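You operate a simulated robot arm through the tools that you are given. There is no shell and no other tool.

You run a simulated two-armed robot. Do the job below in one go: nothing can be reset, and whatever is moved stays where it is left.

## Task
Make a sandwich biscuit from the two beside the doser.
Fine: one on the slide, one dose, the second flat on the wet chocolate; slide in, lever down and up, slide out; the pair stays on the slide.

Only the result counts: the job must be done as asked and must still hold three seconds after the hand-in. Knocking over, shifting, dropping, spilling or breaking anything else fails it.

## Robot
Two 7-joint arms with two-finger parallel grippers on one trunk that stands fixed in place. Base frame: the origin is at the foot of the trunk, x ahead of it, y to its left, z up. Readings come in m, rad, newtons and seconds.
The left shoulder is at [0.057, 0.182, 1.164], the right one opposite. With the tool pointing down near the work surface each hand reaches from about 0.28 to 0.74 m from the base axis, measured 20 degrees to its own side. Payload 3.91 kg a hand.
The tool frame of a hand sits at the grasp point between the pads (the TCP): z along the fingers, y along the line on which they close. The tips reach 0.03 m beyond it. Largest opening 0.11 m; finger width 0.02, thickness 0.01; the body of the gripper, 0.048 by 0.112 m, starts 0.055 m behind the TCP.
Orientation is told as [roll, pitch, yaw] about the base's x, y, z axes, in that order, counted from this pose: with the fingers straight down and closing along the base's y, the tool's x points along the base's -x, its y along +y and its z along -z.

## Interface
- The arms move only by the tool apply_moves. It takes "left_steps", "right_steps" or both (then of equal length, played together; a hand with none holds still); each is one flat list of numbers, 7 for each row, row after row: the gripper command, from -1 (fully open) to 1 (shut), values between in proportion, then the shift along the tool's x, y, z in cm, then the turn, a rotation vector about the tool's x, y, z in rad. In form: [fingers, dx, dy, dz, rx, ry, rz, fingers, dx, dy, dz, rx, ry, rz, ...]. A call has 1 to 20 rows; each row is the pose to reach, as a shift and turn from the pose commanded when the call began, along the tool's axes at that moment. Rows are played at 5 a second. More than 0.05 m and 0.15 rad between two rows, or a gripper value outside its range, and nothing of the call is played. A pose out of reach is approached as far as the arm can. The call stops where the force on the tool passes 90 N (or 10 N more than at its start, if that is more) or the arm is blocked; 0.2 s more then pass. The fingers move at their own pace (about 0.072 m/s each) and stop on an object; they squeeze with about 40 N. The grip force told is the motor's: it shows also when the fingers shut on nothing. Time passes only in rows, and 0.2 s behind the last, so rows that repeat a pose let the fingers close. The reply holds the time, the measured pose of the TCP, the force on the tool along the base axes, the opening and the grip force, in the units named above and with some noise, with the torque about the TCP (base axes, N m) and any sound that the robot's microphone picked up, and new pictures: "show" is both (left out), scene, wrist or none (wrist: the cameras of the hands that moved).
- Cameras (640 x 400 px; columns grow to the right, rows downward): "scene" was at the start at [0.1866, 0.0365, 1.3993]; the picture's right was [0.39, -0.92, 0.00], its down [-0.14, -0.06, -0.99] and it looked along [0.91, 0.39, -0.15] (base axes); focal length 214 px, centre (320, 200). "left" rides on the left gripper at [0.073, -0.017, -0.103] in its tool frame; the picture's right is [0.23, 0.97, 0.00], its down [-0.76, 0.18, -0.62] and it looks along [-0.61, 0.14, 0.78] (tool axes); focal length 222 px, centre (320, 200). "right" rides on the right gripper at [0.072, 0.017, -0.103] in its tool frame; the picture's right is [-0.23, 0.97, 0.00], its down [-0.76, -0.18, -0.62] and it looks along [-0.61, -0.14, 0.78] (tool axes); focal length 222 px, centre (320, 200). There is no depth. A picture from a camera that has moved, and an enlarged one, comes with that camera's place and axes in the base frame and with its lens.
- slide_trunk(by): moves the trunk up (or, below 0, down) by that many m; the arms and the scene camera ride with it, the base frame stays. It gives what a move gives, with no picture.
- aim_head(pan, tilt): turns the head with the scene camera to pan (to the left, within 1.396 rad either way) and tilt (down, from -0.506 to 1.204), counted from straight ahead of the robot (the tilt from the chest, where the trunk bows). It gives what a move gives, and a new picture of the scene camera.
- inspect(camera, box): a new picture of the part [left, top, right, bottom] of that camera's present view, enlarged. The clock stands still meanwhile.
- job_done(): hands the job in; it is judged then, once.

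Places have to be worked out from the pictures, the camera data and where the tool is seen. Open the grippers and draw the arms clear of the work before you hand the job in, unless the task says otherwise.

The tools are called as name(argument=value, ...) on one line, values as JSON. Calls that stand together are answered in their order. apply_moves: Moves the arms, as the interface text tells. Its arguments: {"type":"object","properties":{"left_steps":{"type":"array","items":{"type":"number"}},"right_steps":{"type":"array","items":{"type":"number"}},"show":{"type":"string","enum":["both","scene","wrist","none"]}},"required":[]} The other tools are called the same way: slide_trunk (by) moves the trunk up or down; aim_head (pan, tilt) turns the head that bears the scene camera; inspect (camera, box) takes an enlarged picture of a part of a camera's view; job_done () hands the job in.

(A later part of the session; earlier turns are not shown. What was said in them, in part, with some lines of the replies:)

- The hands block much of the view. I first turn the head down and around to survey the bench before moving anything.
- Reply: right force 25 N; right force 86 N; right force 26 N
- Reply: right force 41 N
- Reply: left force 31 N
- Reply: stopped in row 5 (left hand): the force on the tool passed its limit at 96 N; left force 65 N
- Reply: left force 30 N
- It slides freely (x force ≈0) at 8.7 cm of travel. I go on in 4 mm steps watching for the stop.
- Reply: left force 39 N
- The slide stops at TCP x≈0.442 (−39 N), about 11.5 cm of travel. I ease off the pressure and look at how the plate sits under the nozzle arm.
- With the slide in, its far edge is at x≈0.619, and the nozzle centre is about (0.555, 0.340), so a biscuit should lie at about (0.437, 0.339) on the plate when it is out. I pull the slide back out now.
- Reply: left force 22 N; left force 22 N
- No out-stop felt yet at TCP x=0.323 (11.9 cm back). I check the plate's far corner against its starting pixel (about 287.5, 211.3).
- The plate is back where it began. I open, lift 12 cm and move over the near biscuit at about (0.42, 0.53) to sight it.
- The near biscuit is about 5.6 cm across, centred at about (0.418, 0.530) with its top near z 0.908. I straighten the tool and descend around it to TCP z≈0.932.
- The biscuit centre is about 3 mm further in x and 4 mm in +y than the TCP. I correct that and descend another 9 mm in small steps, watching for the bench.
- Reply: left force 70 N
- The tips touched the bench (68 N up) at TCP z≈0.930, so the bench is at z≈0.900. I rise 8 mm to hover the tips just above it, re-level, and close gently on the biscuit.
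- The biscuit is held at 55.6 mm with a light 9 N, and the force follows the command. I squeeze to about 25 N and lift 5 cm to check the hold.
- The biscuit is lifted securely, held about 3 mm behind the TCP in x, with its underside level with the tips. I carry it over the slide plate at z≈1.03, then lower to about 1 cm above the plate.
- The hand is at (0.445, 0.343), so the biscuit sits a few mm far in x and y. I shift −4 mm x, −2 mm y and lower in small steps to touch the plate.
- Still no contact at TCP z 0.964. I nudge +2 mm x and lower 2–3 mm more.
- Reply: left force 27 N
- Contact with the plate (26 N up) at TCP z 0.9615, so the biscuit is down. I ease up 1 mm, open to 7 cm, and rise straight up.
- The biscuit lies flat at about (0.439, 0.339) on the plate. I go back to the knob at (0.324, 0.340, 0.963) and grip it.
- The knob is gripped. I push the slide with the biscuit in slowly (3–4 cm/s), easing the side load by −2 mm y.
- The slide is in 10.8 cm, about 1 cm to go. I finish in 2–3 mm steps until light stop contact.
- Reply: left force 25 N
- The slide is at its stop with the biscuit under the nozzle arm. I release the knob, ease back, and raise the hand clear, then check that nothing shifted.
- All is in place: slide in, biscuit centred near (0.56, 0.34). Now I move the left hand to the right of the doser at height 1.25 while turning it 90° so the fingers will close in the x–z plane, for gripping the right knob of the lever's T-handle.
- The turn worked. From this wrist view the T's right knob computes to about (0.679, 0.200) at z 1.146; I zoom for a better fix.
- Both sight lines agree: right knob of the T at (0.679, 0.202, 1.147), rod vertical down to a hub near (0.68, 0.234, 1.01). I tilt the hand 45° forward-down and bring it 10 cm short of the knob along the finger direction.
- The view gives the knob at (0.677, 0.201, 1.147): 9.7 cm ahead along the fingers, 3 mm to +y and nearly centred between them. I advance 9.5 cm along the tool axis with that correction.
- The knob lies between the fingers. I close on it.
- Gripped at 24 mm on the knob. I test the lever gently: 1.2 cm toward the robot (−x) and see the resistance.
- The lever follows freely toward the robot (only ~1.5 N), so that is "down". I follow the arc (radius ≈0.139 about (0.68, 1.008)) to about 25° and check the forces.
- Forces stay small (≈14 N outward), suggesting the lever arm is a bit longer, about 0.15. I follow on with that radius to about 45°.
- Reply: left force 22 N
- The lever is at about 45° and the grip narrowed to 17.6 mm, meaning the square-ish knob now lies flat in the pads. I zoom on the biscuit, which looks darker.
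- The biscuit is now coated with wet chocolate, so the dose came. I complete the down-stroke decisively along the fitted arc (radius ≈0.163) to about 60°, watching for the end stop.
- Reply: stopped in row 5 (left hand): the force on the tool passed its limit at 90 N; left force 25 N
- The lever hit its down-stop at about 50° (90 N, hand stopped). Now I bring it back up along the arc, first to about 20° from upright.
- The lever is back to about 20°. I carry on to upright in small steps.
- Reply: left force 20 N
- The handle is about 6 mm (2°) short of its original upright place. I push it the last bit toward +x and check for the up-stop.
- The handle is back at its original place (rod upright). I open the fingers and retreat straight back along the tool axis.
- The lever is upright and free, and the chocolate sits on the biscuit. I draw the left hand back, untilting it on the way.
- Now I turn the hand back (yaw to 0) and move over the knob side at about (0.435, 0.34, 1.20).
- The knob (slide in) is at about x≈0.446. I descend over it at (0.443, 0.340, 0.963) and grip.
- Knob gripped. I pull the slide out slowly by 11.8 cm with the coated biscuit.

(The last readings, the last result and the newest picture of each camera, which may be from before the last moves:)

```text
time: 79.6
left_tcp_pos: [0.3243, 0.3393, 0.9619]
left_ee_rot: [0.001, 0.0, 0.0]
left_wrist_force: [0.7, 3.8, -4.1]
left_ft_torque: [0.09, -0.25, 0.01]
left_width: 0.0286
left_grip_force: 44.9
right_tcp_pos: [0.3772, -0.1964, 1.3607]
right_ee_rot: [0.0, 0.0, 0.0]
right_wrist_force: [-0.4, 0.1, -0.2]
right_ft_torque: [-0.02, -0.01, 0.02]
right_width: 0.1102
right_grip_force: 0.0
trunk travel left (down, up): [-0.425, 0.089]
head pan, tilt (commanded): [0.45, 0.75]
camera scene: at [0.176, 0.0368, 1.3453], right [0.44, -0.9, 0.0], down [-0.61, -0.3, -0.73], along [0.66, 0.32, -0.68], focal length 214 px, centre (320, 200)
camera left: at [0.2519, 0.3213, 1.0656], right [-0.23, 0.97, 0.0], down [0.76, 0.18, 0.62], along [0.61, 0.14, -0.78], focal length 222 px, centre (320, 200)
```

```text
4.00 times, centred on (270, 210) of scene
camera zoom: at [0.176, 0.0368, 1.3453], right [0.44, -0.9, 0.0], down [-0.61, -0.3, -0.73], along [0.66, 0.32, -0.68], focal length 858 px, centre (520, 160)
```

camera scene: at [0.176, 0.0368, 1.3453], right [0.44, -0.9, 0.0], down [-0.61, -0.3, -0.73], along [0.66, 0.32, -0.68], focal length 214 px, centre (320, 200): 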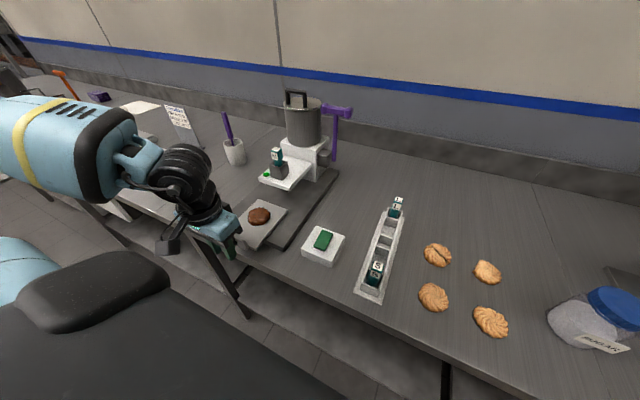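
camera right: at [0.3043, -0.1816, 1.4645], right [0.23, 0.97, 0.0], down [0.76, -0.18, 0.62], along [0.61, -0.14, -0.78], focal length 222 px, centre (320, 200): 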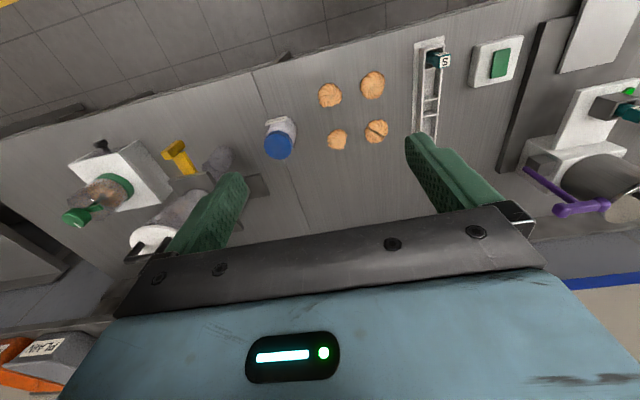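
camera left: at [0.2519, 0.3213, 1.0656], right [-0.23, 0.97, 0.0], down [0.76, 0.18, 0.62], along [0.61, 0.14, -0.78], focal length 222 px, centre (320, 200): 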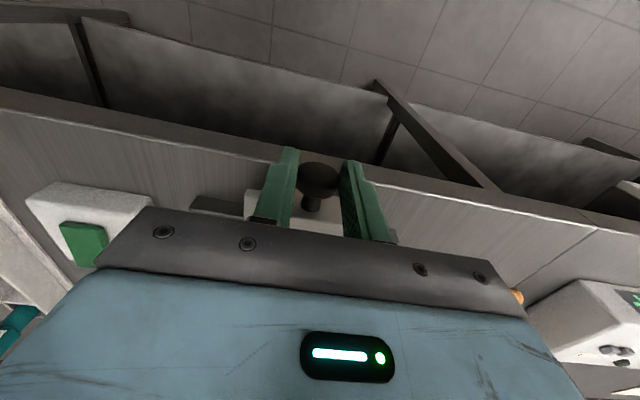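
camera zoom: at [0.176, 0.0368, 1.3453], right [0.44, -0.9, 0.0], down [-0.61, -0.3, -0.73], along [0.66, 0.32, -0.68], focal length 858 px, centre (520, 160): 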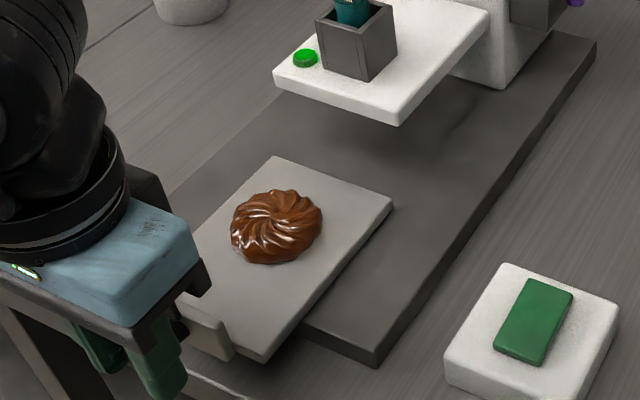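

The slide is out with a glossy coated biscuit on it. I pull 2 mm more for good measure, release, lift, and go to the second biscuit at about (0.497, 0.643).

apply_moves(left_steps=[1, 0.2, 0, 0, 0, 0, 0, 0.1, 0.2, 0, 0, 0, 0, 0, -0.3, 0.2, 0, 0, 0, 0, 0, -0.5, 0.2, 0, -4.5, 0, 0, 0, -0.5, 0.2, 0, -9.5, 0, 0, 0, -0.5, 0.2, 0, -14, 0, 0, 0, -0.5, -2.0, 3.8, -14, 0, 0, 0, -0.5, -4.2, 7.6, -14, 0, 0, 0, -0.5, -6.4, 11.4, -14, 0, 0, 0, -0.5, -8.6, 15.2, -14, 0, 0, 0, -0.5, -10.8, 19.0, -14, 0, 0, 0, -0.5, -13.0, 22.8, -14, 0, 0, 0, -0.5, -15.2, 26.6, -14, 0, 0, 0, -0.5, -17.3, 30.3, -14, 0, 0, 0, -0.5, -17.3, 30.3, -14, 0, 0, 0], show="both")

inspect(camera="left", box=[220, 60, 420, 240])

```text
time: 82.8
left_tcp_pos: [0.4475, 0.5558, 1.1021]
left_ee_rot: [0.001, -0.001, 0.001]
left_wrist_force: [-0.2, -0.4, -0.3]
left_ft_torque: [0.0, 0.0, 0.01]
left_width: 0.0827
left_grip_force: 0.1
left hand out of reach, approached as far as the arm can: row 12, 13, 14, 15
right_tcp_pos: [0.3777, -0.1972, 1.3605]
right_ee_rot: [-0.001, -0.001, 0.001]
right_wrist_force: [0.1, 0.4, -0.6]
right_ft_torque: [0.01, 0.04, 0.0]
right_width: 0.11
right_grip_force: 0.0
trunk travel left (down, up): [-0.425, 0.089]
head pan, tilt (commanded): [0.45, 0.75]
camera scene: at [0.1757, 0.0356, 1.3454], right [0.44, -0.9, 0.0], down [-0.61, -0.3, -0.73], along [0.66, 0.32, -0.68], focal length 214 px, centre (320, 200)
camera left: at [0.3744, 0.5361, 1.2052], right [-0.23, 0.97, 0.0], down [0.76, 0.18, 0.62], along [0.61, 0.14, -0.78], focal length 222 px, centre (320, 200)
```

scene: 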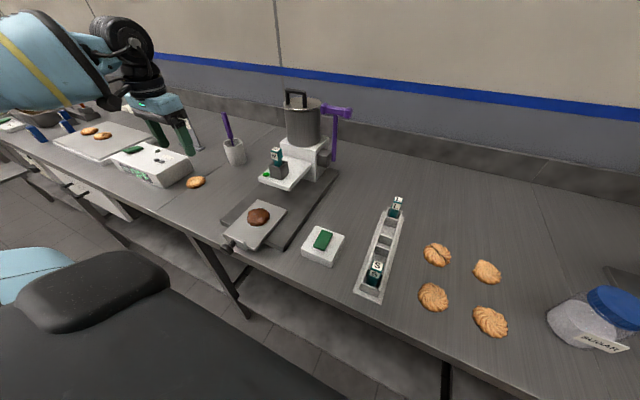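
left: 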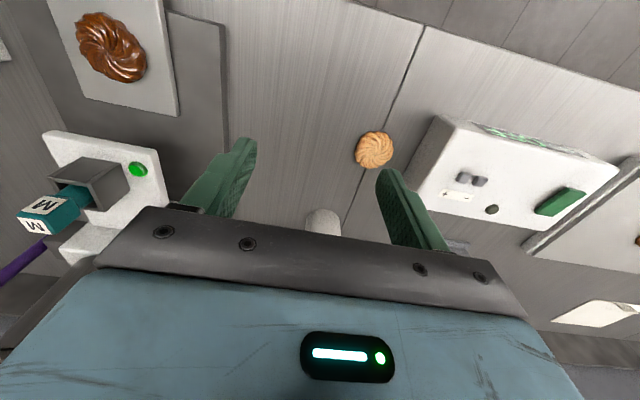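

```text
2.22 times, centred on (320, 150) of left
camera zoom: at [0.3744, 0.5361, 1.2052], right [-0.23, 0.97, 0.0], down [0.76, 0.18, 0.62], along [0.61, 0.14, -0.78], focal length 494 px, centre (320, 311)
```

zoom: 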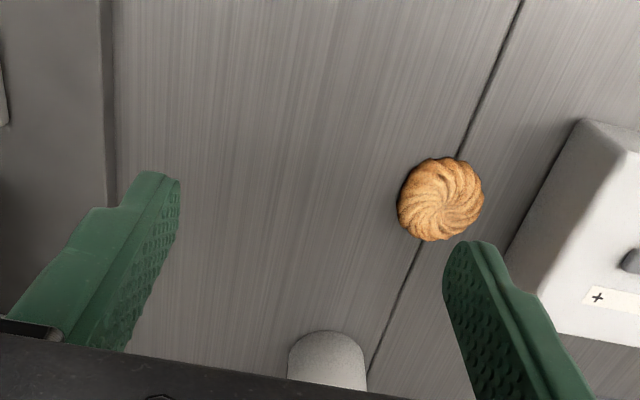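

Straight-down reach ends short at this height: the hand stopped at (0.448, 0.556). I raise the trunk 8.5 cm, which lets the arm reach farther down and out, and then see where the hand is.

slide_trunk(by=0.085)

apply_moves(left_steps=[-0.5, 0, 0, 0, 0, 0, 0, -0.5, 0, 0, 0, 0, 0, 0], show="both")

```text
time: 84.0
left_tcp_pos: [0.4162, 0.5601, 1.2625]
left_ee_rot: [0.002, -0.187, 0.002]
left_wrist_force: [0.5, 0.7, -0.6]
left_ft_torque: [0.02, 0.04, 0.04]
left_width: 0.0825
left_grip_force: 0.1
right_tcp_pos: [0.3786, -0.1959, 1.4431]
right_ee_rot: [-0.001, 0.003, 0.0]
right_wrist_force: [-0.6, -0.8, -0.6]
right_ft_torque: [-0.03, 0.03, -0.02]
right_width: 0.11
right_grip_force: 0.1
trunk travel left (down, up): [-0.51, 0.004]
head pan, tilt (commanded): [0.45, 0.75]
```

```text
time: 84.6
left_tcp_pos: [0.4161, 0.5594, 1.2629]
left_ee_rot: [0.0, -0.189, 0.002]
left_wrist_force: [-0.4, -0.3, -1.4]
left_ft_torque: [0.03, 0.0, 0.0]
left_width: 0.0827
left_grip_force: 0.1
right_tcp_pos: [0.377, -0.196, 1.4446]
right_ee_rot: [-0.002, 0.001, 0.0]
right_wrist_force: [-0.1, 0.2, 0.9]
right_ft_torque: [-0.01, 0.0, -0.01]
right_width: 0.1101
right_grip_force: 0.1
trunk travel left (down, up): [-0.51, 0.004]
head pan, tilt (commanded): [0.45, 0.75]
camera scene: at [0.0905, 0.0364, 1.4455], right [0.44, -0.9, 0.0], down [-0.61, -0.3, -0.73], along [0.66, 0.32, -0.68], focal length 214 px, centre (320, 200)
camera left: at [0.3243, 0.5404, 1.3523], right [-0.23, 0.97, -0.04], down [0.63, 0.18, 0.76], along [0.74, 0.14, -0.65], focal length 222 px, centre (320, 200)
```

scene: 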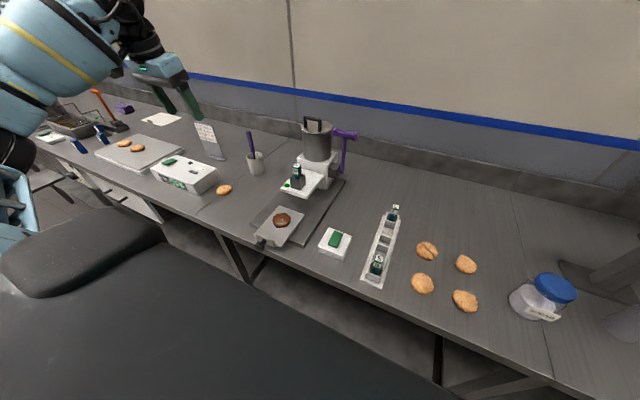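
left: 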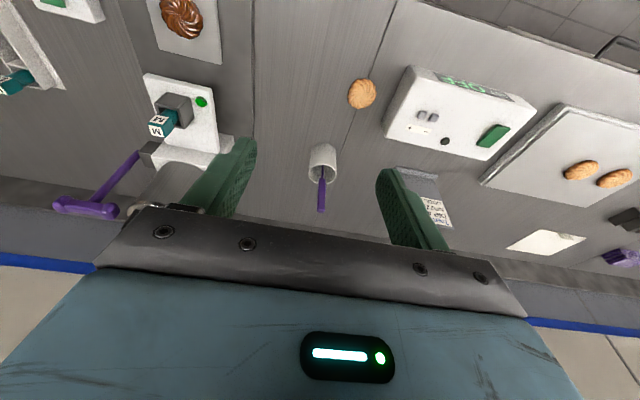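

Raising the trunk also tips the chest back (the scene camera moved −8.5 cm in x), which hurts reach. So I bring the hand back inside its range first, and then lower the trunk instead, which should lean the shoulders forward.

apply_moves(left_steps=[-0.5, 2.4, -3.5, -1.5, 0, 0, 0, -0.5, 4.8, -7.0, -3, 0, 0, 0, -0.5, 7.2, -10.5, -4.5, 0, 0, 0, -0.5, 9.6, -14, -6, 0, 0, 0, -0.5, 9.6, -14, -6, 0, 0, 0], show="none")

```text
time: 85.8
left_tcp_pos: [0.3118, 0.419, 1.3062]
left_ee_rot: [0.003, -0.189, 0.004]
left_wrist_force: [-0.2, 0.1, 0.0]
left_ft_torque: [0.0, 0.02, -0.04]
left_width: 0.0826
left_grip_force: 0.1
right_tcp_pos: [0.3781, -0.1962, 1.4449]
right_ee_rot: [-0.002, 0.002, -0.001]
right_wrist_force: [0.0, 0.3, -0.3]
right_ft_torque: [-0.01, 0.01, -0.04]
right_width: 0.1099
right_grip_force: 0.0
trunk travel left (down, up): [-0.51, 0.004]
head pan, tilt (commanded): [0.45, 0.75]
```

The command had become the measured pose, so I fix the −0.189 pitch and lower the trunk back to its first height.

apply_moves(left_steps=[-0.5, 0, 0, 0, 0, 0.095, 0, -0.5, 0, 0, 0, 0, 0.189, 0, -0.5, 0, 0, 0, 0, 0.189, 0], show="none")

slide_trunk(by=-0.085)

aim_head(pan=0.5, tilt=0.7)

```text
time: 86.6
left_tcp_pos: [0.3099, 0.4189, 1.3051]
left_ee_rot: [0.001, 0.001, -0.001]
left_wrist_force: [0.1, 0.0, -0.7]
left_ft_torque: [0.0, 0.0, -0.02]
left_width: 0.0824
left_grip_force: 0.1
right_tcp_pos: [0.3762, -0.1968, 1.4448]
right_ee_rot: [-0.002, 0.0, 0.0]
right_wrist_force: [0.7, 0.3, -0.2]
right_ft_torque: [0.04, -0.01, 0.01]
right_width: 0.1099
right_grip_force: 0.0
trunk travel left (down, up): [-0.51, 0.004]
head pan, tilt (commanded): [0.45, 0.75]
```

```text
time: 87.8
left_tcp_pos: [0.3089, 0.418, 1.221]
left_ee_rot: [0.002, -0.001, 0.003]
left_wrist_force: [-0.4, 0.7, -0.3]
left_ft_torque: [0.02, -0.01, -0.02]
left_width: 0.0824
left_grip_force: 0.0
right_tcp_pos: [0.3761, -0.1971, 1.3608]
right_ee_rot: [-0.002, -0.002, 0.0]
right_wrist_force: [-0.8, -0.8, -0.6]
right_ft_torque: [-0.01, -0.03, -0.01]
right_width: 0.1101
right_grip_force: 0.2
trunk travel left (down, up): [-0.425, 0.089]
head pan, tilt (commanded): [0.45, 0.75]
```

```text
time: 88.5
left_tcp_pos: [0.3108, 0.4192, 1.2204]
left_ee_rot: [0.003, -0.001, 0.004]
left_wrist_force: [0.8, 0.1, -0.6]
left_ft_torque: [0.01, 0.03, 0.01]
left_width: 0.0825
left_grip_force: 0.0
right_tcp_pos: [0.3762, -0.1972, 1.3592]
right_ee_rot: [0.0, 0.0, 0.0]
right_wrist_force: [0.4, 0.8, -0.1]
right_ft_torque: [-0.01, -0.03, -0.02]
right_width: 0.1099
right_grip_force: 0.1
trunk travel left (down, up): [-0.425, 0.089]
head pan, tilt (commanded): [0.499, 0.7]
camera scene: at [0.1758, 0.0407, 1.3497], right [0.48, -0.88, 0.0], down [-0.57, -0.31, -0.76], along [0.67, 0.37, -0.64], focal length 214 px, centre (320, 200)
```

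scene: 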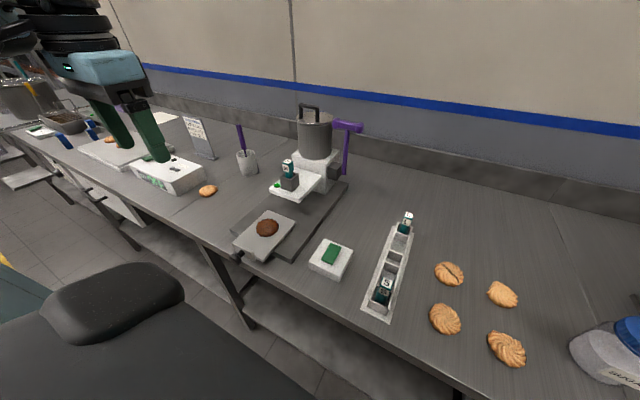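

Back at the first height. I lower the trunk 6 cm to lean the shoulders forward for more reach, and read the change from the scene camera.

slide_trunk(by=-0.06)

inspect(camera="scene", box=[0, 0, 640, 400])

```text
time: 89.5
left_tcp_pos: [0.3084, 0.419, 1.1602]
left_ee_rot: [0.001, -0.001, 0.005]
left_wrist_force: [0.3, 0.6, -0.9]
left_ft_torque: [0.01, 0.01, 0.02]
left_width: 0.0823
left_grip_force: 0.1
right_tcp_pos: [0.4062, -0.1954, 1.2668]
right_ee_rot: [0.002, 0.09, 0.001]
right_wrist_force: [-0.3, -0.2, -0.7]
right_ft_torque: [0.02, -0.02, 0.0]
right_width: 0.11
right_grip_force: 0.1
trunk travel left (down, up): [-0.365, 0.149]
head pan, tilt (commanded): [0.499, 0.7]
```

```text
1.00 times, centred on (320, 200) of scene (not enlarged: the box is as wide or as high as the picture)
camera zoom: at [0.2017, 0.0408, 1.2815], right [0.48, -0.88, 0.0], down [-0.57, -0.31, -0.77], along [0.67, 0.37, -0.64], focal length 214 px, centre (320, 200)
```

zoom: 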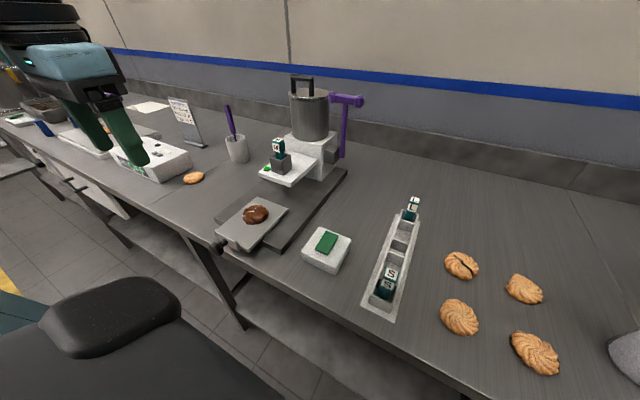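

The chest bowed forward about 2.5 cm and down. I now try the left hand toward the second biscuit at a low height (z≈1.0).

apply_moves(left_steps=[-0.5, -2.5, 3.0, 2.2, 0, 0, 0, -0.5, -5.0, 6.0, 4.4, 0, 0, 0, -0.5, -7.5, 9.0, 6.6, 0, 0, 0, -0.5, -10.0, 12.0, 8.8, 0, 0, 0, -0.5, -12.5, 15.0, 11.0, 0, 0, 0, -0.5, -15.2, 18.1, 13.0, 0, 0, 0, -0.5, -15.2, 18.1, 13.0, 0, 0, 0], show="wrist")

```text
time: 91.0
left_tcp_pos: [0.437, 0.5679, 1.0473]
left_ee_rot: [0.0, 0.001, 0.005]
left_wrist_force: [-0.5, -0.1, -0.7]
left_ft_torque: [0.01, 0.04, -0.01]
left_width: 0.0824
left_grip_force: 0.1
left hand out of reach, approached as far as the arm can: row 5, 6, 7
right_tcp_pos: [0.4068, -0.1953, 1.2671]
right_ee_rot: [0.002, 0.092, 0.001]
right_wrist_force: [-0.1, -0.2, -0.2]
right_ft_torque: [-0.02, 0.0, 0.04]
right_width: 0.11
right_grip_force: 0.0
trunk travel left (down, up): [-0.365, 0.149]
head pan, tilt (commanded): [0.499, 0.7]
camera left: at [0.3648, 0.5484, 1.1517], right [-0.23, 0.97, 0.0], down [0.76, 0.18, 0.62], along [0.61, 0.15, -0.78], focal length 222 px, centre (320, 200)
```

left: 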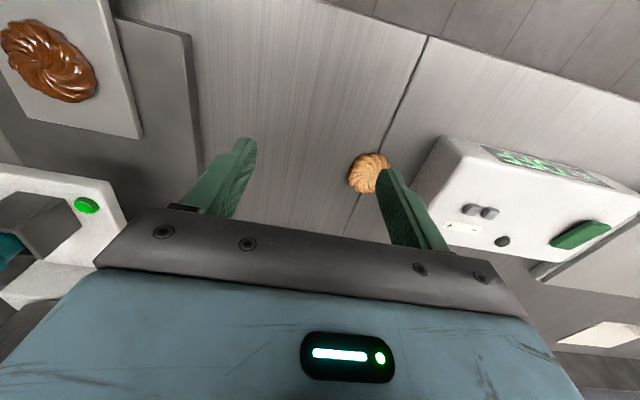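

Pointing straight down with yaw 0, the arm stops at (0.437, 0.568). I try turning the hand about 46° outward, in line with the arm, and extend to the biscuit again.

apply_moves(left_steps=[-0.5, 0.5, -0.5, 0, 0, 0, -0.14, -0.5, 0.5, -0.5, 0, 0, 0, -0.28, -0.5, 0.5, -0.5, 0, 0, 0, -0.42, -0.5, 0.5, -0.5, 0, 0, 0, -0.56, -0.5, 0.5, -0.5, 0, 0, 0, -0.7, -0.5, 0.5, -0.5, 0, 0, 0, -0.84, -0.5, -1.5, 2.0, 1, 0, 0, -0.84, -0.5, -3.5, 4.5, 2, 0, 0, -0.84, -0.5, -6.0, 7.5, 3, 0, 0, -0.84, -0.5, -6.0, 7.5, 3, 0, 0, -0.84], show="both")

```text
time: 93.2
left_tcp_pos: [0.4949, 0.6427, 1.0184]
left_ee_rot: [0.001, -0.004, 0.843]
left_wrist_force: [0.3, -0.8, -0.4]
left_ft_torque: [0.0, -0.02, 0.0]
left_width: 0.0825
left_grip_force: 0.1
right_tcp_pos: [0.4055, -0.1962, 1.2656]
right_ee_rot: [0.002, 0.09, 0.002]
right_wrist_force: [-0.2, 0.3, 0.1]
right_ft_torque: [0.0, 0.01, 0.01]
right_width: 0.1103
right_grip_force: 0.0
trunk travel left (down, up): [-0.365, 0.149]
head pan, tilt (commanded): [0.499, 0.7]
camera scene: at [0.201, 0.0406, 1.2816], right [0.48, -0.88, 0.0], down [-0.56, -0.31, -0.77], along [0.67, 0.37, -0.64], focal length 214 px, centre (320, 200)
camera left: at [0.4583, 0.5744, 1.1219], right [-0.88, 0.48, 0.0], down [0.37, 0.69, 0.63], along [0.3, 0.55, -0.78], focal length 222 px, centre (320, 200)
```

scene: 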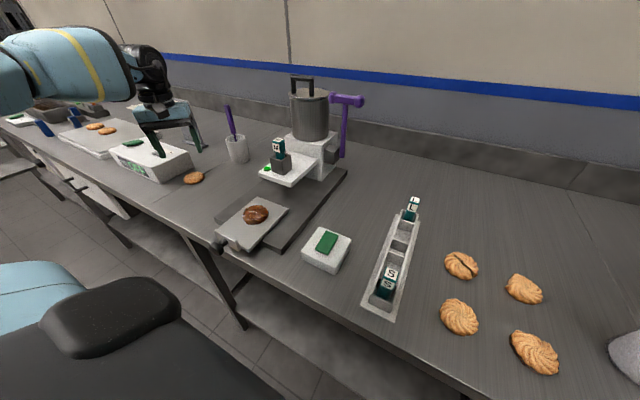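
left: 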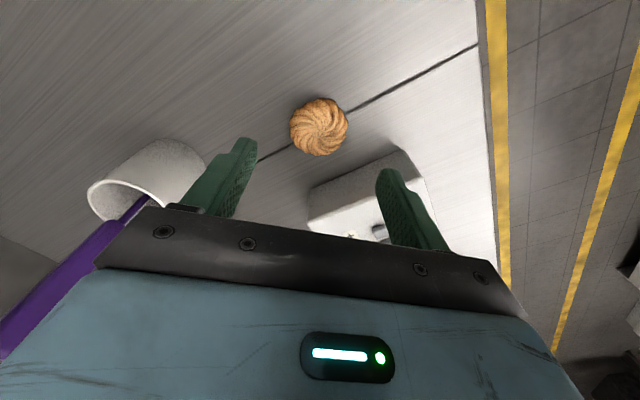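

With the hand yawed 0.84 rad it reaches: TCP (0.495, 0.643, 1.018). I zoom to refine the biscuit position.

inspect(camera="left", box=[220, 60, 440, 240])

```text
2.22 times, centred on (330, 150) of left
camera zoom: at [0.4583, 0.5744, 1.1219], right [-0.88, 0.48, 0.0], down [0.37, 0.69, 0.63], along [0.3, 0.55, -0.78], focal length 494 px, centre (298, 311)
```

zoom: 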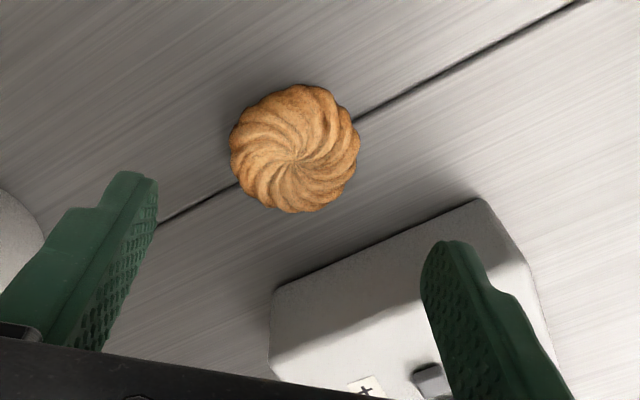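

The biscuit centre is at (0.498, 0.643), within 3 mm of the TCP. I correct and descend to TCP z≈0.932.

apply_moves(left_steps=[-0.5, -0.25, -0.18, 3, 0, 0, 0, -0.5, -0.25, -0.18, 6, 0, 0, 0, -0.5, -0.25, -0.18, 7.8, 0, 0, 0, -0.5, -0.25, -0.18, 8.6, 0, 0, 0, -0.5, -0.25, -0.18, 8.6, 0, 0, 0], show="wrist")

inspect(camera="left", box=[220, 100, 420, 240])

```text
time: 94.5
left_tcp_pos: [0.4988, 0.6437, 0.9306]
left_ee_rot: [0.001, -0.002, 0.844]
left_wrist_force: [-0.3, -1.1, 0.6]
left_ft_torque: [0.03, 0.02, -0.02]
left_width: 0.0824
left_grip_force: 0.0
right_tcp_pos: [0.4064, -0.1974, 1.2667]
right_ee_rot: [0.003, 0.09, 0.001]
right_wrist_force: [-0.3, -1.4, -0.1]
right_ft_torque: [-0.01, 0.01, -0.01]
right_width: 0.1098
right_grip_force: 0.1
trunk travel left (down, up): [-0.365, 0.149]
head pan, tilt (commanded): [0.499, 0.7]
camera left: at [0.4626, 0.5764, 1.0349], right [-0.88, 0.48, 0.0], down [0.37, 0.69, 0.62], along [0.3, 0.55, -0.78], focal length 222 px, centre (320, 200)
```

left: 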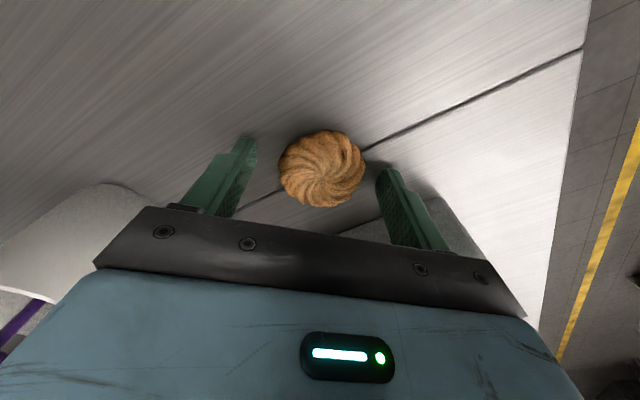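

```text
2.86 times, centred on (320, 170) of left
camera zoom: at [0.4626, 0.5764, 1.0349], right [-0.88, 0.48, 0.0], down [0.37, 0.69, 0.62], along [0.3, 0.55, -0.78], focal length 635 px, centre (320, 286)
```

zoom: 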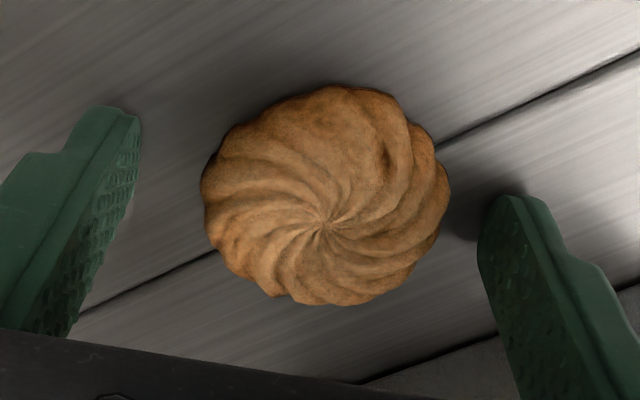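

The second biscuit is centred between the fingers, tips just off the bench with no load. I close gently and then firmly.

apply_moves(left_steps=[-0.2, 0, 0, 0, 0, 0, 0, 0.0, 0, 0, 0, 0, 0, 0, 0.15, 0, 0, 0, 0, 0, 0, 0.45, 0, 0, 0, 0, 0, 0, 0.45, 0, 0, 0, 0, 0, 0, 0.45, 0, 0, 0, 0, 0, 0], show="wrist")

```text
time: 95.8
left_tcp_pos: [0.499, 0.6436, 0.9316]
left_ee_rot: [0.0, 0.0, 0.843]
left_wrist_force: [0.5, -0.7, 0.2]
left_ft_torque: [-0.01, -0.03, -0.03]
left_width: 0.0553
left_grip_force: 9.5
right_tcp_pos: [0.407, -0.1959, 1.2667]
right_ee_rot: [0.001, 0.091, 0.0]
right_wrist_force: [-0.9, -0.3, -0.7]
right_ft_torque: [-0.01, 0.0, -0.03]
right_width: 0.1099
right_grip_force: 0.0
trunk travel left (down, up): [-0.365, 0.149]
head pan, tilt (commanded): [0.499, 0.7]
camera left: at [0.4626, 0.5764, 1.0352], right [-0.88, 0.48, 0.0], down [0.37, 0.69, 0.62], along [0.3, 0.55, -0.78], focal length 222 px, centre (320, 200)
```

left: 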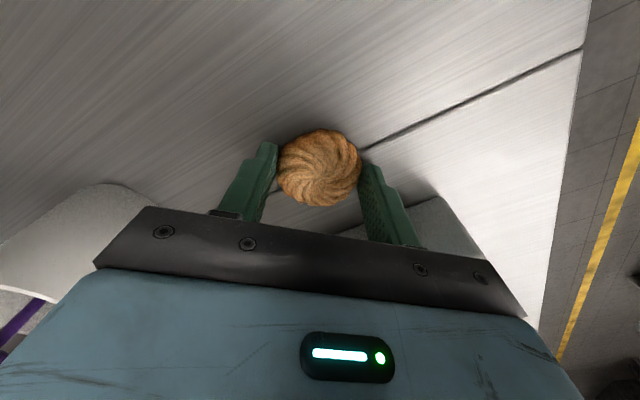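

Held at 55.3 mm. I lift it 10 cm and move back inside easy reach, checking the hold.

apply_moves(left_steps=[0.45, 0, 0, -1, 0, 0, 0, 0.45, 0, 0, -3.5, 0, 0, 0, 0.45, 0, 0, -7, 0, 0, 0, 0.45, 0, 0, -10, 0, 0, 0, 0.45, 3.4, -0.8, -10, 0, 0, 0, 0.45, 6.8, -1.6, -10, 0, 0, 0, 0.45, 10.2, -2.5, -10, 0, 0, 0, 0.45, 10.2, -2.5, -10, 0, 0, 0], show="wrist")

```text
time: 97.7
left_tcp_pos: [0.4502, 0.5472, 1.0297]
left_ee_rot: [0.002, -0.001, 0.842]
left_wrist_force: [-0.6, 0.3, -0.3]
left_ft_torque: [0.01, -0.02, 0.0]
left_width: 0.0556
left_grip_force: 9.3
right_tcp_pos: [0.4076, -0.1964, 1.2646]
right_ee_rot: [0.002, 0.091, 0.001]
right_wrist_force: [-0.1, -0.1, -0.6]
right_ft_torque: [0.01, -0.01, -0.03]
right_width: 0.11
right_grip_force: 0.0
trunk travel left (down, up): [-0.365, 0.149]
head pan, tilt (commanded): [0.499, 0.7]
camera left: at [0.414, 0.4805, 1.133], right [-0.88, 0.48, 0.0], down [0.37, 0.69, 0.62], along [0.3, 0.55, -0.78], focal length 222 px, centre (320, 200)
```

left: 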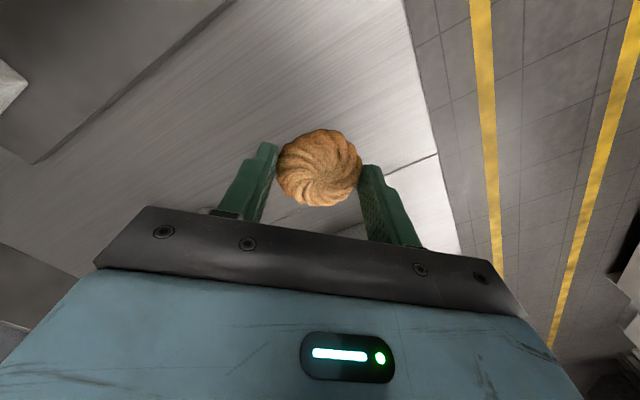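

The biscuit is held level. I turn the hand back to yaw 0 while approaching the slide.

apply_moves(left_steps=[0.45, 1.4, -0.8, -0.5, 0, 0, 0.14, 0.45, 2.8, -1.6, -1, 0, 0, 0.28, 0.45, 4.3, -2.5, -1.5, 0, 0, 0.42, 0.45, 5.7, -3.3, -2, 0, 0, 0.56, 0.45, 7.1, -4.1, -2.5, 0, 0, 0.7, 0.45, 8.6, -5.0, -3, 0, 0, 0.842, 0.45, 8.6, -5.0, -3, 0, 0, 0.842], show="both")

inspect(camera="left", box=[0, 0, 640, 250])

inspect(camera="scene", box=[200, 160, 320, 270])

```text
time: 99.2
left_tcp_pos: [0.4307, 0.4517, 1.0606]
left_ee_rot: [0.002, -0.001, -0.001]
left_wrist_force: [0.1, 0.3, 0.0]
left_ft_torque: [-0.01, 0.04, 0.04]
left_width: 0.0554
left_grip_force: 9.8
right_tcp_pos: [0.4067, -0.1953, 1.2668]
right_ee_rot: [0.003, 0.091, 0.0]
right_wrist_force: [0.3, 0.5, 0.7]
right_ft_torque: [0.0, 0.02, -0.05]
right_width: 0.1098
right_grip_force: 0.1
trunk travel left (down, up): [-0.365, 0.149]
head pan, tilt (commanded): [0.499, 0.7]
camera scene: at [0.2018, 0.041, 1.2814], right [0.48, -0.88, 0.0], down [-0.57, -0.31, -0.76], along [0.67, 0.37, -0.64], focal length 214 px, centre (320, 200)
camera left: at [0.3579, 0.4326, 1.1641], right [-0.23, 0.97, 0.0], down [0.76, 0.18, 0.62], along [0.61, 0.14, -0.78], focal length 222 px, centre (320, 200)
```

scene: 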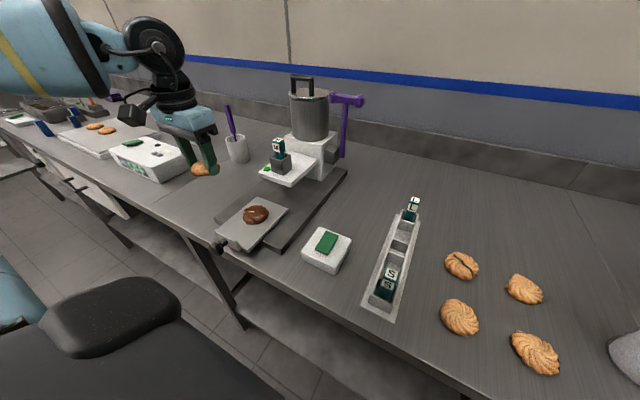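
left: 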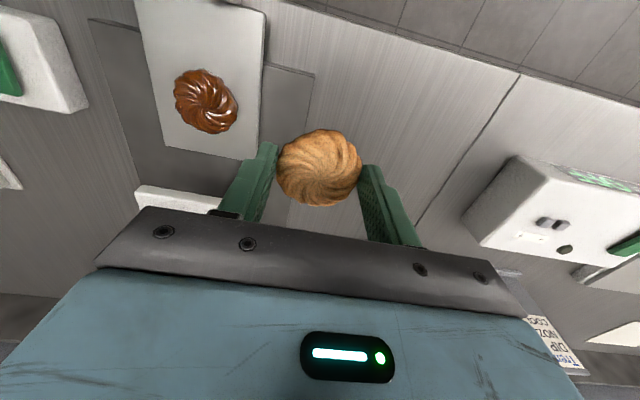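

```text
1.00 times, centred on (320, 125) of left (not enlarged: the box is as wide or as high as the picture)
camera zoom: at [0.3579, 0.4326, 1.1641], right [-0.23, 0.97, 0.0], down [0.76, 0.18, 0.62], along [0.61, 0.14, -0.78], focal length 222 px, centre (320, 275)
```

zoom: 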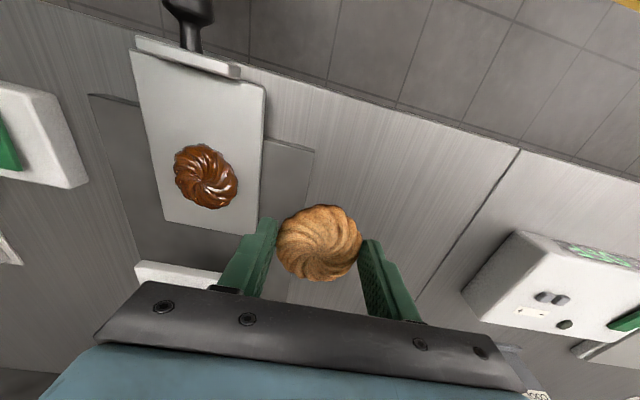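

```text
3.64 times, centred on (260, 215) of scene
camera zoom: at [0.2018, 0.041, 1.2814], right [0.48, -0.88, 0.0], down [-0.57, -0.31, -0.76], along [0.67, 0.37, -0.64], focal length 780 px, centre (538, 146)
```

zoom: 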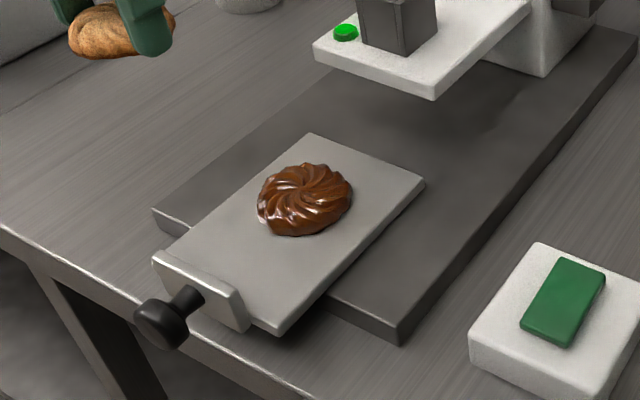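

The coated biscuit is at (0.439, 0.339) by both cameras; the held one sits about 2.5 mm behind the TCP in x and y. I move over it at TCP (0.4415, 0.3417) and come down to z≈1.00.

apply_moves(left_steps=[0.45, -0.3, -2.5, 0, 0, 0, 0, 0.45, -0.6, -5, 0, 0, 0, 0, 0.45, -0.9, -8, 0, 0, 0, 0, 0.45, -1.1, -11, 0, 0, 0, 0, 0.45, -1.1, -11, 3, 0, 0, 0, 0.45, -1.1, -11, 6, 0, 0, 0, 0.45, -1.1, -11, 6, 0, 0, 0], show="both")

inspect(camera="scene", box=[200, 160, 320, 270])

inspect(camera="left", box=[200, 60, 440, 240])

```text
time: 100.8
left_tcp_pos: [0.4425, 0.342, 1.0017]
left_ee_rot: [0.001, -0.001, 0.002]
left_wrist_force: [0.6, 0.6, 0.0]
left_ft_torque: [-0.04, -0.02, 0.0]
left_width: 0.0554
left_grip_force: 9.5
right_tcp_pos: [0.4062, -0.1961, 1.267]
right_ee_rot: [0.003, 0.091, 0.0]
right_wrist_force: [1.1, -0.4, 0.2]
right_ft_torque: [-0.04, 0.03, 0.0]
right_width: 0.1099
right_grip_force: 0.1
trunk travel left (down, up): [-0.365, 0.149]
head pan, tilt (commanded): [0.499, 0.7]
camera scene: at [0.2016, 0.0409, 1.2815], right [0.48, -0.88, 0.0], down [-0.57, -0.31, -0.77], along [0.67, 0.37, -0.64], focal length 214 px, centre (320, 200)
camera left: at [0.3698, 0.3228, 1.1057], right [-0.23, 0.97, 0.0], down [0.76, 0.18, 0.62], along [0.61, 0.14, -0.78], focal length 222 px, centre (320, 200)
```

scene: 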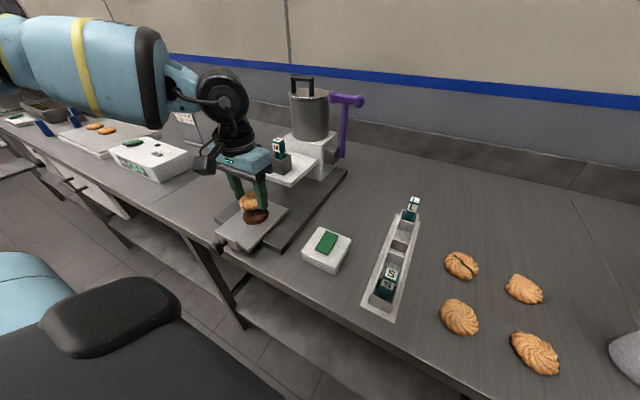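
left: 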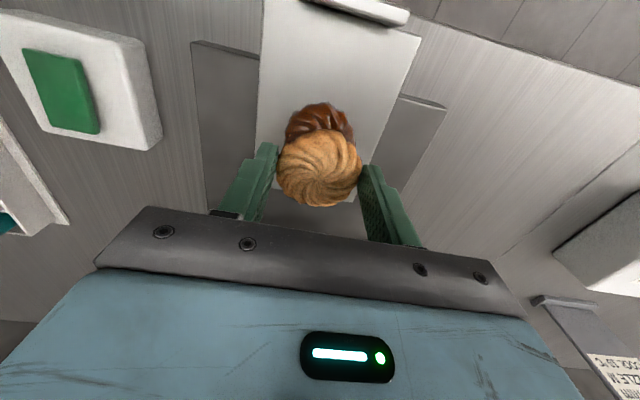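

```text
3.64 times, centred on (260, 215) of scene
camera zoom: at [0.2016, 0.0409, 1.2815], right [0.48, -0.88, 0.0], down [-0.57, -0.31, -0.77], along [0.67, 0.37, -0.64], focal length 780 px, centre (538, 146)
```

zoom: 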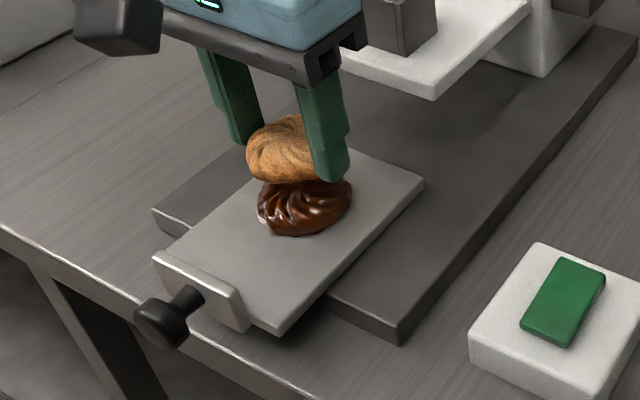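

```text
2.22 times, centred on (320, 150) of left
camera zoom: at [0.3698, 0.3228, 1.1057], right [-0.23, 0.97, 0.0], down [0.76, 0.18, 0.62], along [0.61, 0.14, -0.78], focal length 494 px, centre (320, 311)
```

zoom: 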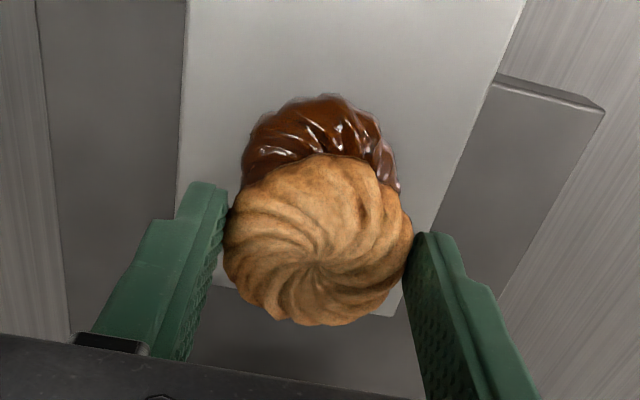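

The two are aligned to about 1 mm. I descend in 2–3 mm steps to about TCP z 0.982, watching the vertical force.

apply_moves(left_steps=[0.45, 0, 0, 0.5, 0, 0, 0, 0.45, 0, 0, 1.0, 0, 0, 0, 0.45, 0, 0, 1.4, 0, 0, 0, 0.45, 0, 0, 1.7, 0, 0, 0, 0.45, 0, 0, 1.9, 0, 0, 0, 0.45, 0, 0, 1.9, 0, 0, 0], show="wrist")

inspect(camera="scene", box=[220, 180, 290, 240])

```text
time: 102.2
left_tcp_pos: [0.4411, 0.342, 0.9816]
left_ee_rot: [0.002, -0.001, 0.001]
left_wrist_force: [0.0, 0.3, -0.1]
left_ft_torque: [-0.01, 0.0, -0.01]
left_width: 0.0553
left_grip_force: 9.3
right_tcp_pos: [0.4067, -0.197, 1.267]
right_ee_rot: [0.002, 0.092, -0.001]
right_wrist_force: [-0.2, 0.0, -0.2]
right_ft_torque: [-0.02, 0.02, -0.02]
right_width: 0.1101
right_grip_force: 0.1
trunk travel left (down, up): [-0.365, 0.149]
head pan, tilt (commanded): [0.499, 0.7]
camera left: at [0.3685, 0.3235, 1.0848], right [-0.23, 0.97, 0.0], down [0.76, 0.18, 0.62], along [0.61, 0.14, -0.78], focal length 222 px, centre (320, 200)
```

left: 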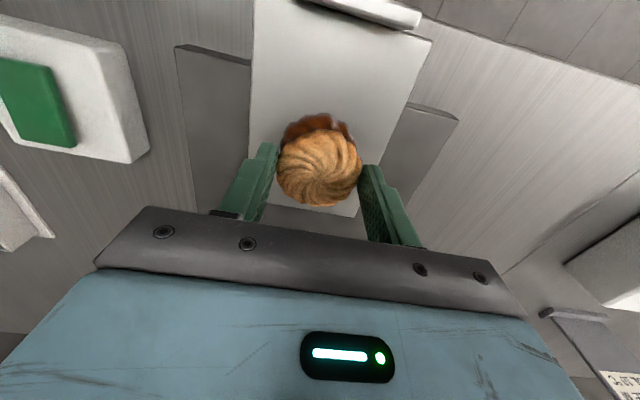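

```text
6.67 times, centred on (255, 210) of scene
camera zoom: at [0.2018, 0.0408, 1.2815], right [0.48, -0.88, 0.0], down [-0.57, -0.31, -0.76], along [0.67, 0.37, -0.64], focal length 1430 px, centre (753, 133)
```

zoom: 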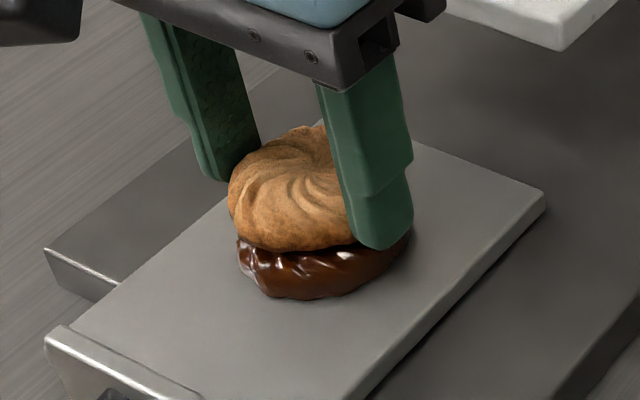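

No contact force yet at z 0.9816, but they are close to touching. I lower a few mm more, 1 mm per row.

apply_moves(left_steps=[0.45, 0, 0, 0.1, 0, 0, 0, 0.45, 0, 0, 0.2, 0, 0, 0, 0.45, 0, 0, 0.3, 0, 0, 0, 0.45, 0, 0, 0.3, 0, 0, 0], show="none")

```text
time: 103.2
left_tcp_pos: [0.4427, 0.3434, 0.9789]
left_ee_rot: [0.003, -0.003, 0.001]
left_wrist_force: [-0.1, 0.2, 6.7]
left_ft_torque: [0.01, -0.03, 0.01]
left_width: 0.0557
left_grip_force: 9.3
right_tcp_pos: [0.407, -0.1961, 1.2647]
right_ee_rot: [0.002, 0.09, 0.001]
right_wrist_force: [0.2, -0.3, 0.0]
right_ft_torque: [-0.04, 0.02, -0.03]
right_width: 0.11
right_grip_force: 0.0
trunk travel left (down, up): [-0.365, 0.149]
head pan, tilt (commanded): [0.499, 0.7]
```

Contact: 6.7 N upward at z 0.979. I press 1 mm more to seat it, then open slowly and rise.

apply_moves(left_steps=[0.45, 0, 0, 0.1, 0, 0, 0, 0.45, 0, 0, 0.1, 0, 0, 0, 0.2, 0, 0, 0.1, 0, 0, 0, -0.1, 0, 0, 0.05, 0, 0, 0, -0.3, 0, 0, 0, 0, 0, 0, -0.3, 0, 0, 0, 0, 0, 0, -0.3, 0, 0, -1, 0, 0, 0, -0.3, 0, 0, -4, 0, 0, 0, -0.3, 0, 0, -8, 0, 0, 0, -0.3, 0, 0, -8, 0, 0, 0], show="both")

inspect(camera="scene", box=[220, 180, 290, 240])

inspect(camera="left", box=[200, 60, 440, 240])

```text
time: 105.5
left_tcp_pos: [0.4435, 0.343, 1.0606]
left_ee_rot: [0.002, 0.0, 0.0]
left_wrist_force: [0.0, 0.7, 0.5]
left_ft_torque: [-0.03, 0.03, 0.0]
left_width: 0.0717
left_grip_force: 0.0
right_tcp_pos: [0.4064, -0.1962, 1.2662]
right_ee_rot: [0.0, 0.09, -0.002]
right_wrist_force: [-0.4, 0.1, -0.5]
right_ft_torque: [-0.02, 0.02, 0.01]
right_width: 0.11
right_grip_force: 0.1
trunk travel left (down, up): [-0.365, 0.149]
head pan, tilt (commanded): [0.499, 0.7]
camera scene: at [0.2021, 0.041, 1.2814], right [0.48, -0.88, 0.0], down [-0.57, -0.31, -0.76], along [0.67, 0.37, -0.64], focal length 214 px, centre (320, 200)
camera left: at [0.3696, 0.324, 1.1645], right [-0.23, 0.97, 0.0], down [0.76, 0.18, 0.62], along [0.61, 0.14, -0.78], focal length 222 px, centre (320, 200)
```

scene: 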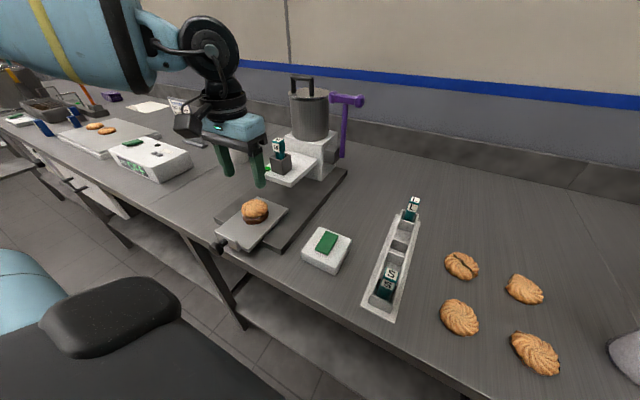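
left: 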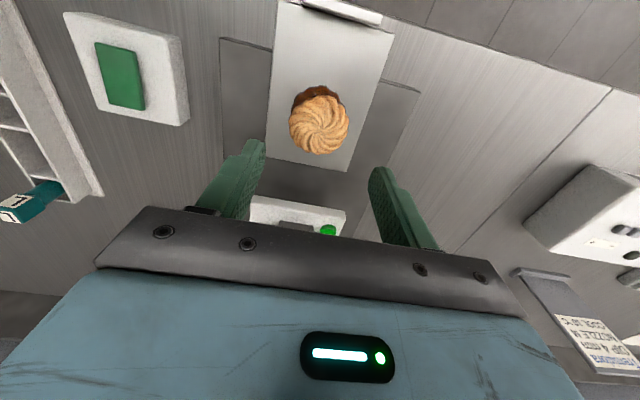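

```text
6.67 times, centred on (255, 210) of scene
camera zoom: at [0.2021, 0.041, 1.2814], right [0.48, -0.88, 0.0], down [-0.57, -0.31, -0.76], along [0.67, 0.37, -0.64], focal length 1430 px, centre (753, 133)
```

zoom: 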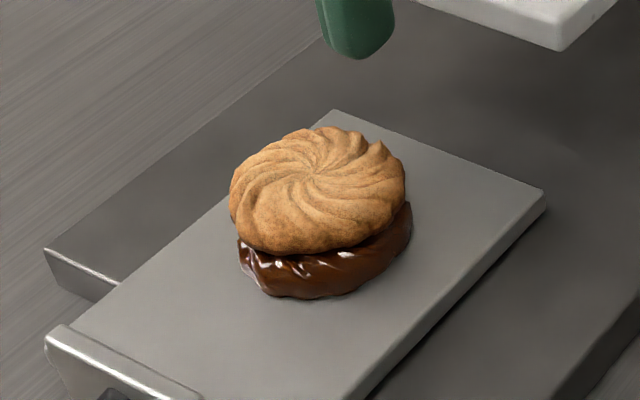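

```text
2.22 times, centred on (320, 150) of left
camera zoom: at [0.3696, 0.324, 1.1645], right [-0.23, 0.97, 0.0], down [0.76, 0.18, 0.62], along [0.61, 0.14, -0.78], focal length 494 px, centre (320, 311)
```

zoom: 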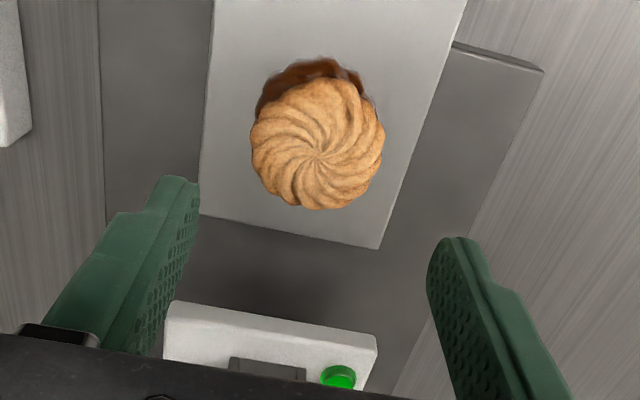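

The second biscuit lies flat and centred (within ~2 mm) on the coated one, and the plate is in its original out position (far corner x≈0.500). I open fully and withdraw the left hand up and back, clear of the work.

apply_moves(left_steps=[-0.6, 0, 0, -4, 0, 0, 0, -1, 0, 0, -8, 0, 0, 0, -1, 0, 0, -12, 0, 0, 0, -1, 0, 0, -16, 0, 0, 0, -1, 3, 1.5, -18, 0, 0, 0, -1, 6, 3, -19, 0, 0, 0, -1, 9, 4.5, -20, 0, 0, 0, -1, 12, 6, -20, 0, 0, 0, -1, 14, 7, -20, 0, 0, 0, -1, 14, 7, -20, 0, 0, 0], show="both")

inspect(camera="scene", box=[200, 60, 380, 260])

inspect(camera="scene", box=[220, 180, 290, 240])

```text
time: 107.7
left_tcp_pos: [0.3026, 0.4103, 1.2561]
left_ee_rot: [0.002, 0.0, 0.0]
left_wrist_force: [0.1, -0.6, 0.0]
left_ft_torque: [0.0, 0.03, 0.03]
left_width: 0.11
left_grip_force: 0.1
right_tcp_pos: [0.4073, -0.1962, 1.2663]
right_ee_rot: [0.001, 0.089, 0.001]
right_wrist_force: [0.3, 0.5, 0.0]
right_ft_torque: [-0.01, -0.01, -0.01]
right_width: 0.11
right_grip_force: 0.0
trunk travel left (down, up): [-0.365, 0.149]
head pan, tilt (commanded): [0.499, 0.7]
camera scene: at [0.2021, 0.0408, 1.2814], right [0.48, -0.88, 0.0], down [-0.57, -0.31, -0.76], along [0.67, 0.37, -0.64], focal length 214 px, centre (320, 200)
camera left: at [0.2295, 0.3913, 1.3615], right [-0.23, 0.97, 0.0], down [0.76, 0.18, 0.62], along [0.61, 0.14, -0.78], focal length 222 px, centre (320, 200)
```

scene: 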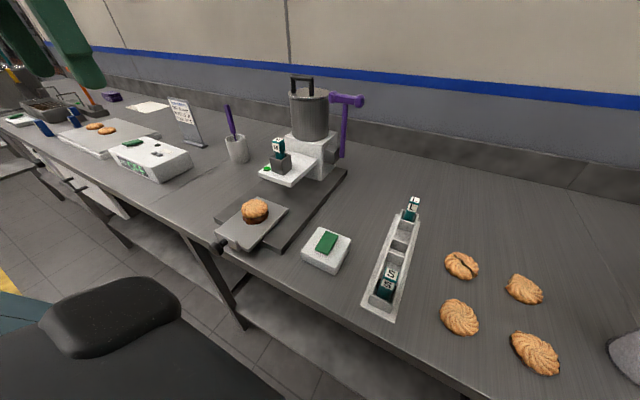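
left: 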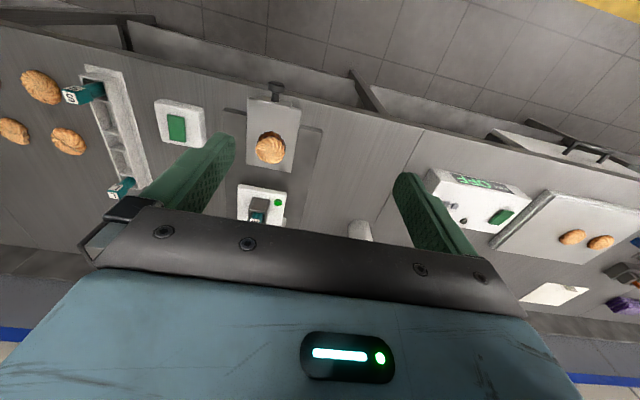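

```text
2.00 times, centred on (290, 160) of scene
camera zoom: at [0.2021, 0.0408, 1.2814], right [0.48, -0.88, 0.0], down [-0.57, -0.31, -0.76], along [0.67, 0.37, -0.64], focal length 429 px, centre (380, 280)
```

zoom: 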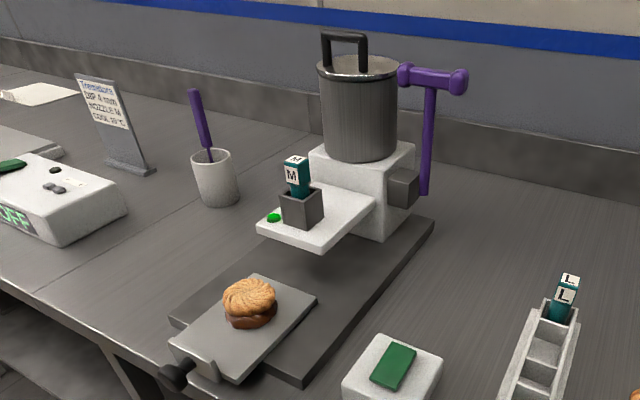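

```text
6.67 times, centred on (255, 210) of scene
camera zoom: at [0.2021, 0.0408, 1.2814], right [0.48, -0.88, 0.0], down [-0.57, -0.31, -0.76], along [0.67, 0.37, -0.64], focal length 1430 px, centre (753, 133)
```

zoom: 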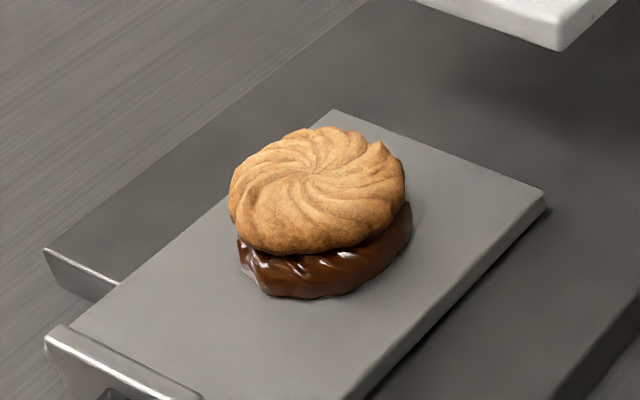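

The lever is up, the slide is out, and the pair has stayed flat and unmoved on the slide for over two seconds. Nothing else has shifted and both hands are open and clear, so I hand in.

job_done()

```text
The job is handed in.
```

The sandwich biscuit is made and the job is handed in. The two biscuits from beside the doser are stacked on the slide with one dose of wet chocolate between them.

- **Dosing:** With the first biscuit on the slide, I pushed the slide in and took the lever once down to its stop and back upright. I then pulled the slide out to where it began. I read "slide in, lever down and up, slide out" as the way to give the one dose, so I did that before placing the second biscuit.
- **Stacking:** The second biscuit lies flat on the chocolate, centred to within about 2–3 mm. It had not moved in the pictures taken over the two seconds before hand-in.
- **Trial run:** Before loading any biscuit I pushed the empty slide in and out once to learn its travel. The lever was not touched then, so no chocolate came out.
- **Heavy contacts:** On that trial the fingertips bumped the front edge of the doser's base (96 N). The lever also reached its down-stop at 90 N. The base's front corner showed in the same place after the bump, and nothing looked shifted in the last pictures.
- **Left as:** Both grippers are open and clear of the work. The trunk stands 6 cm lower than at the start, because I needed the reach for the second biscuit.
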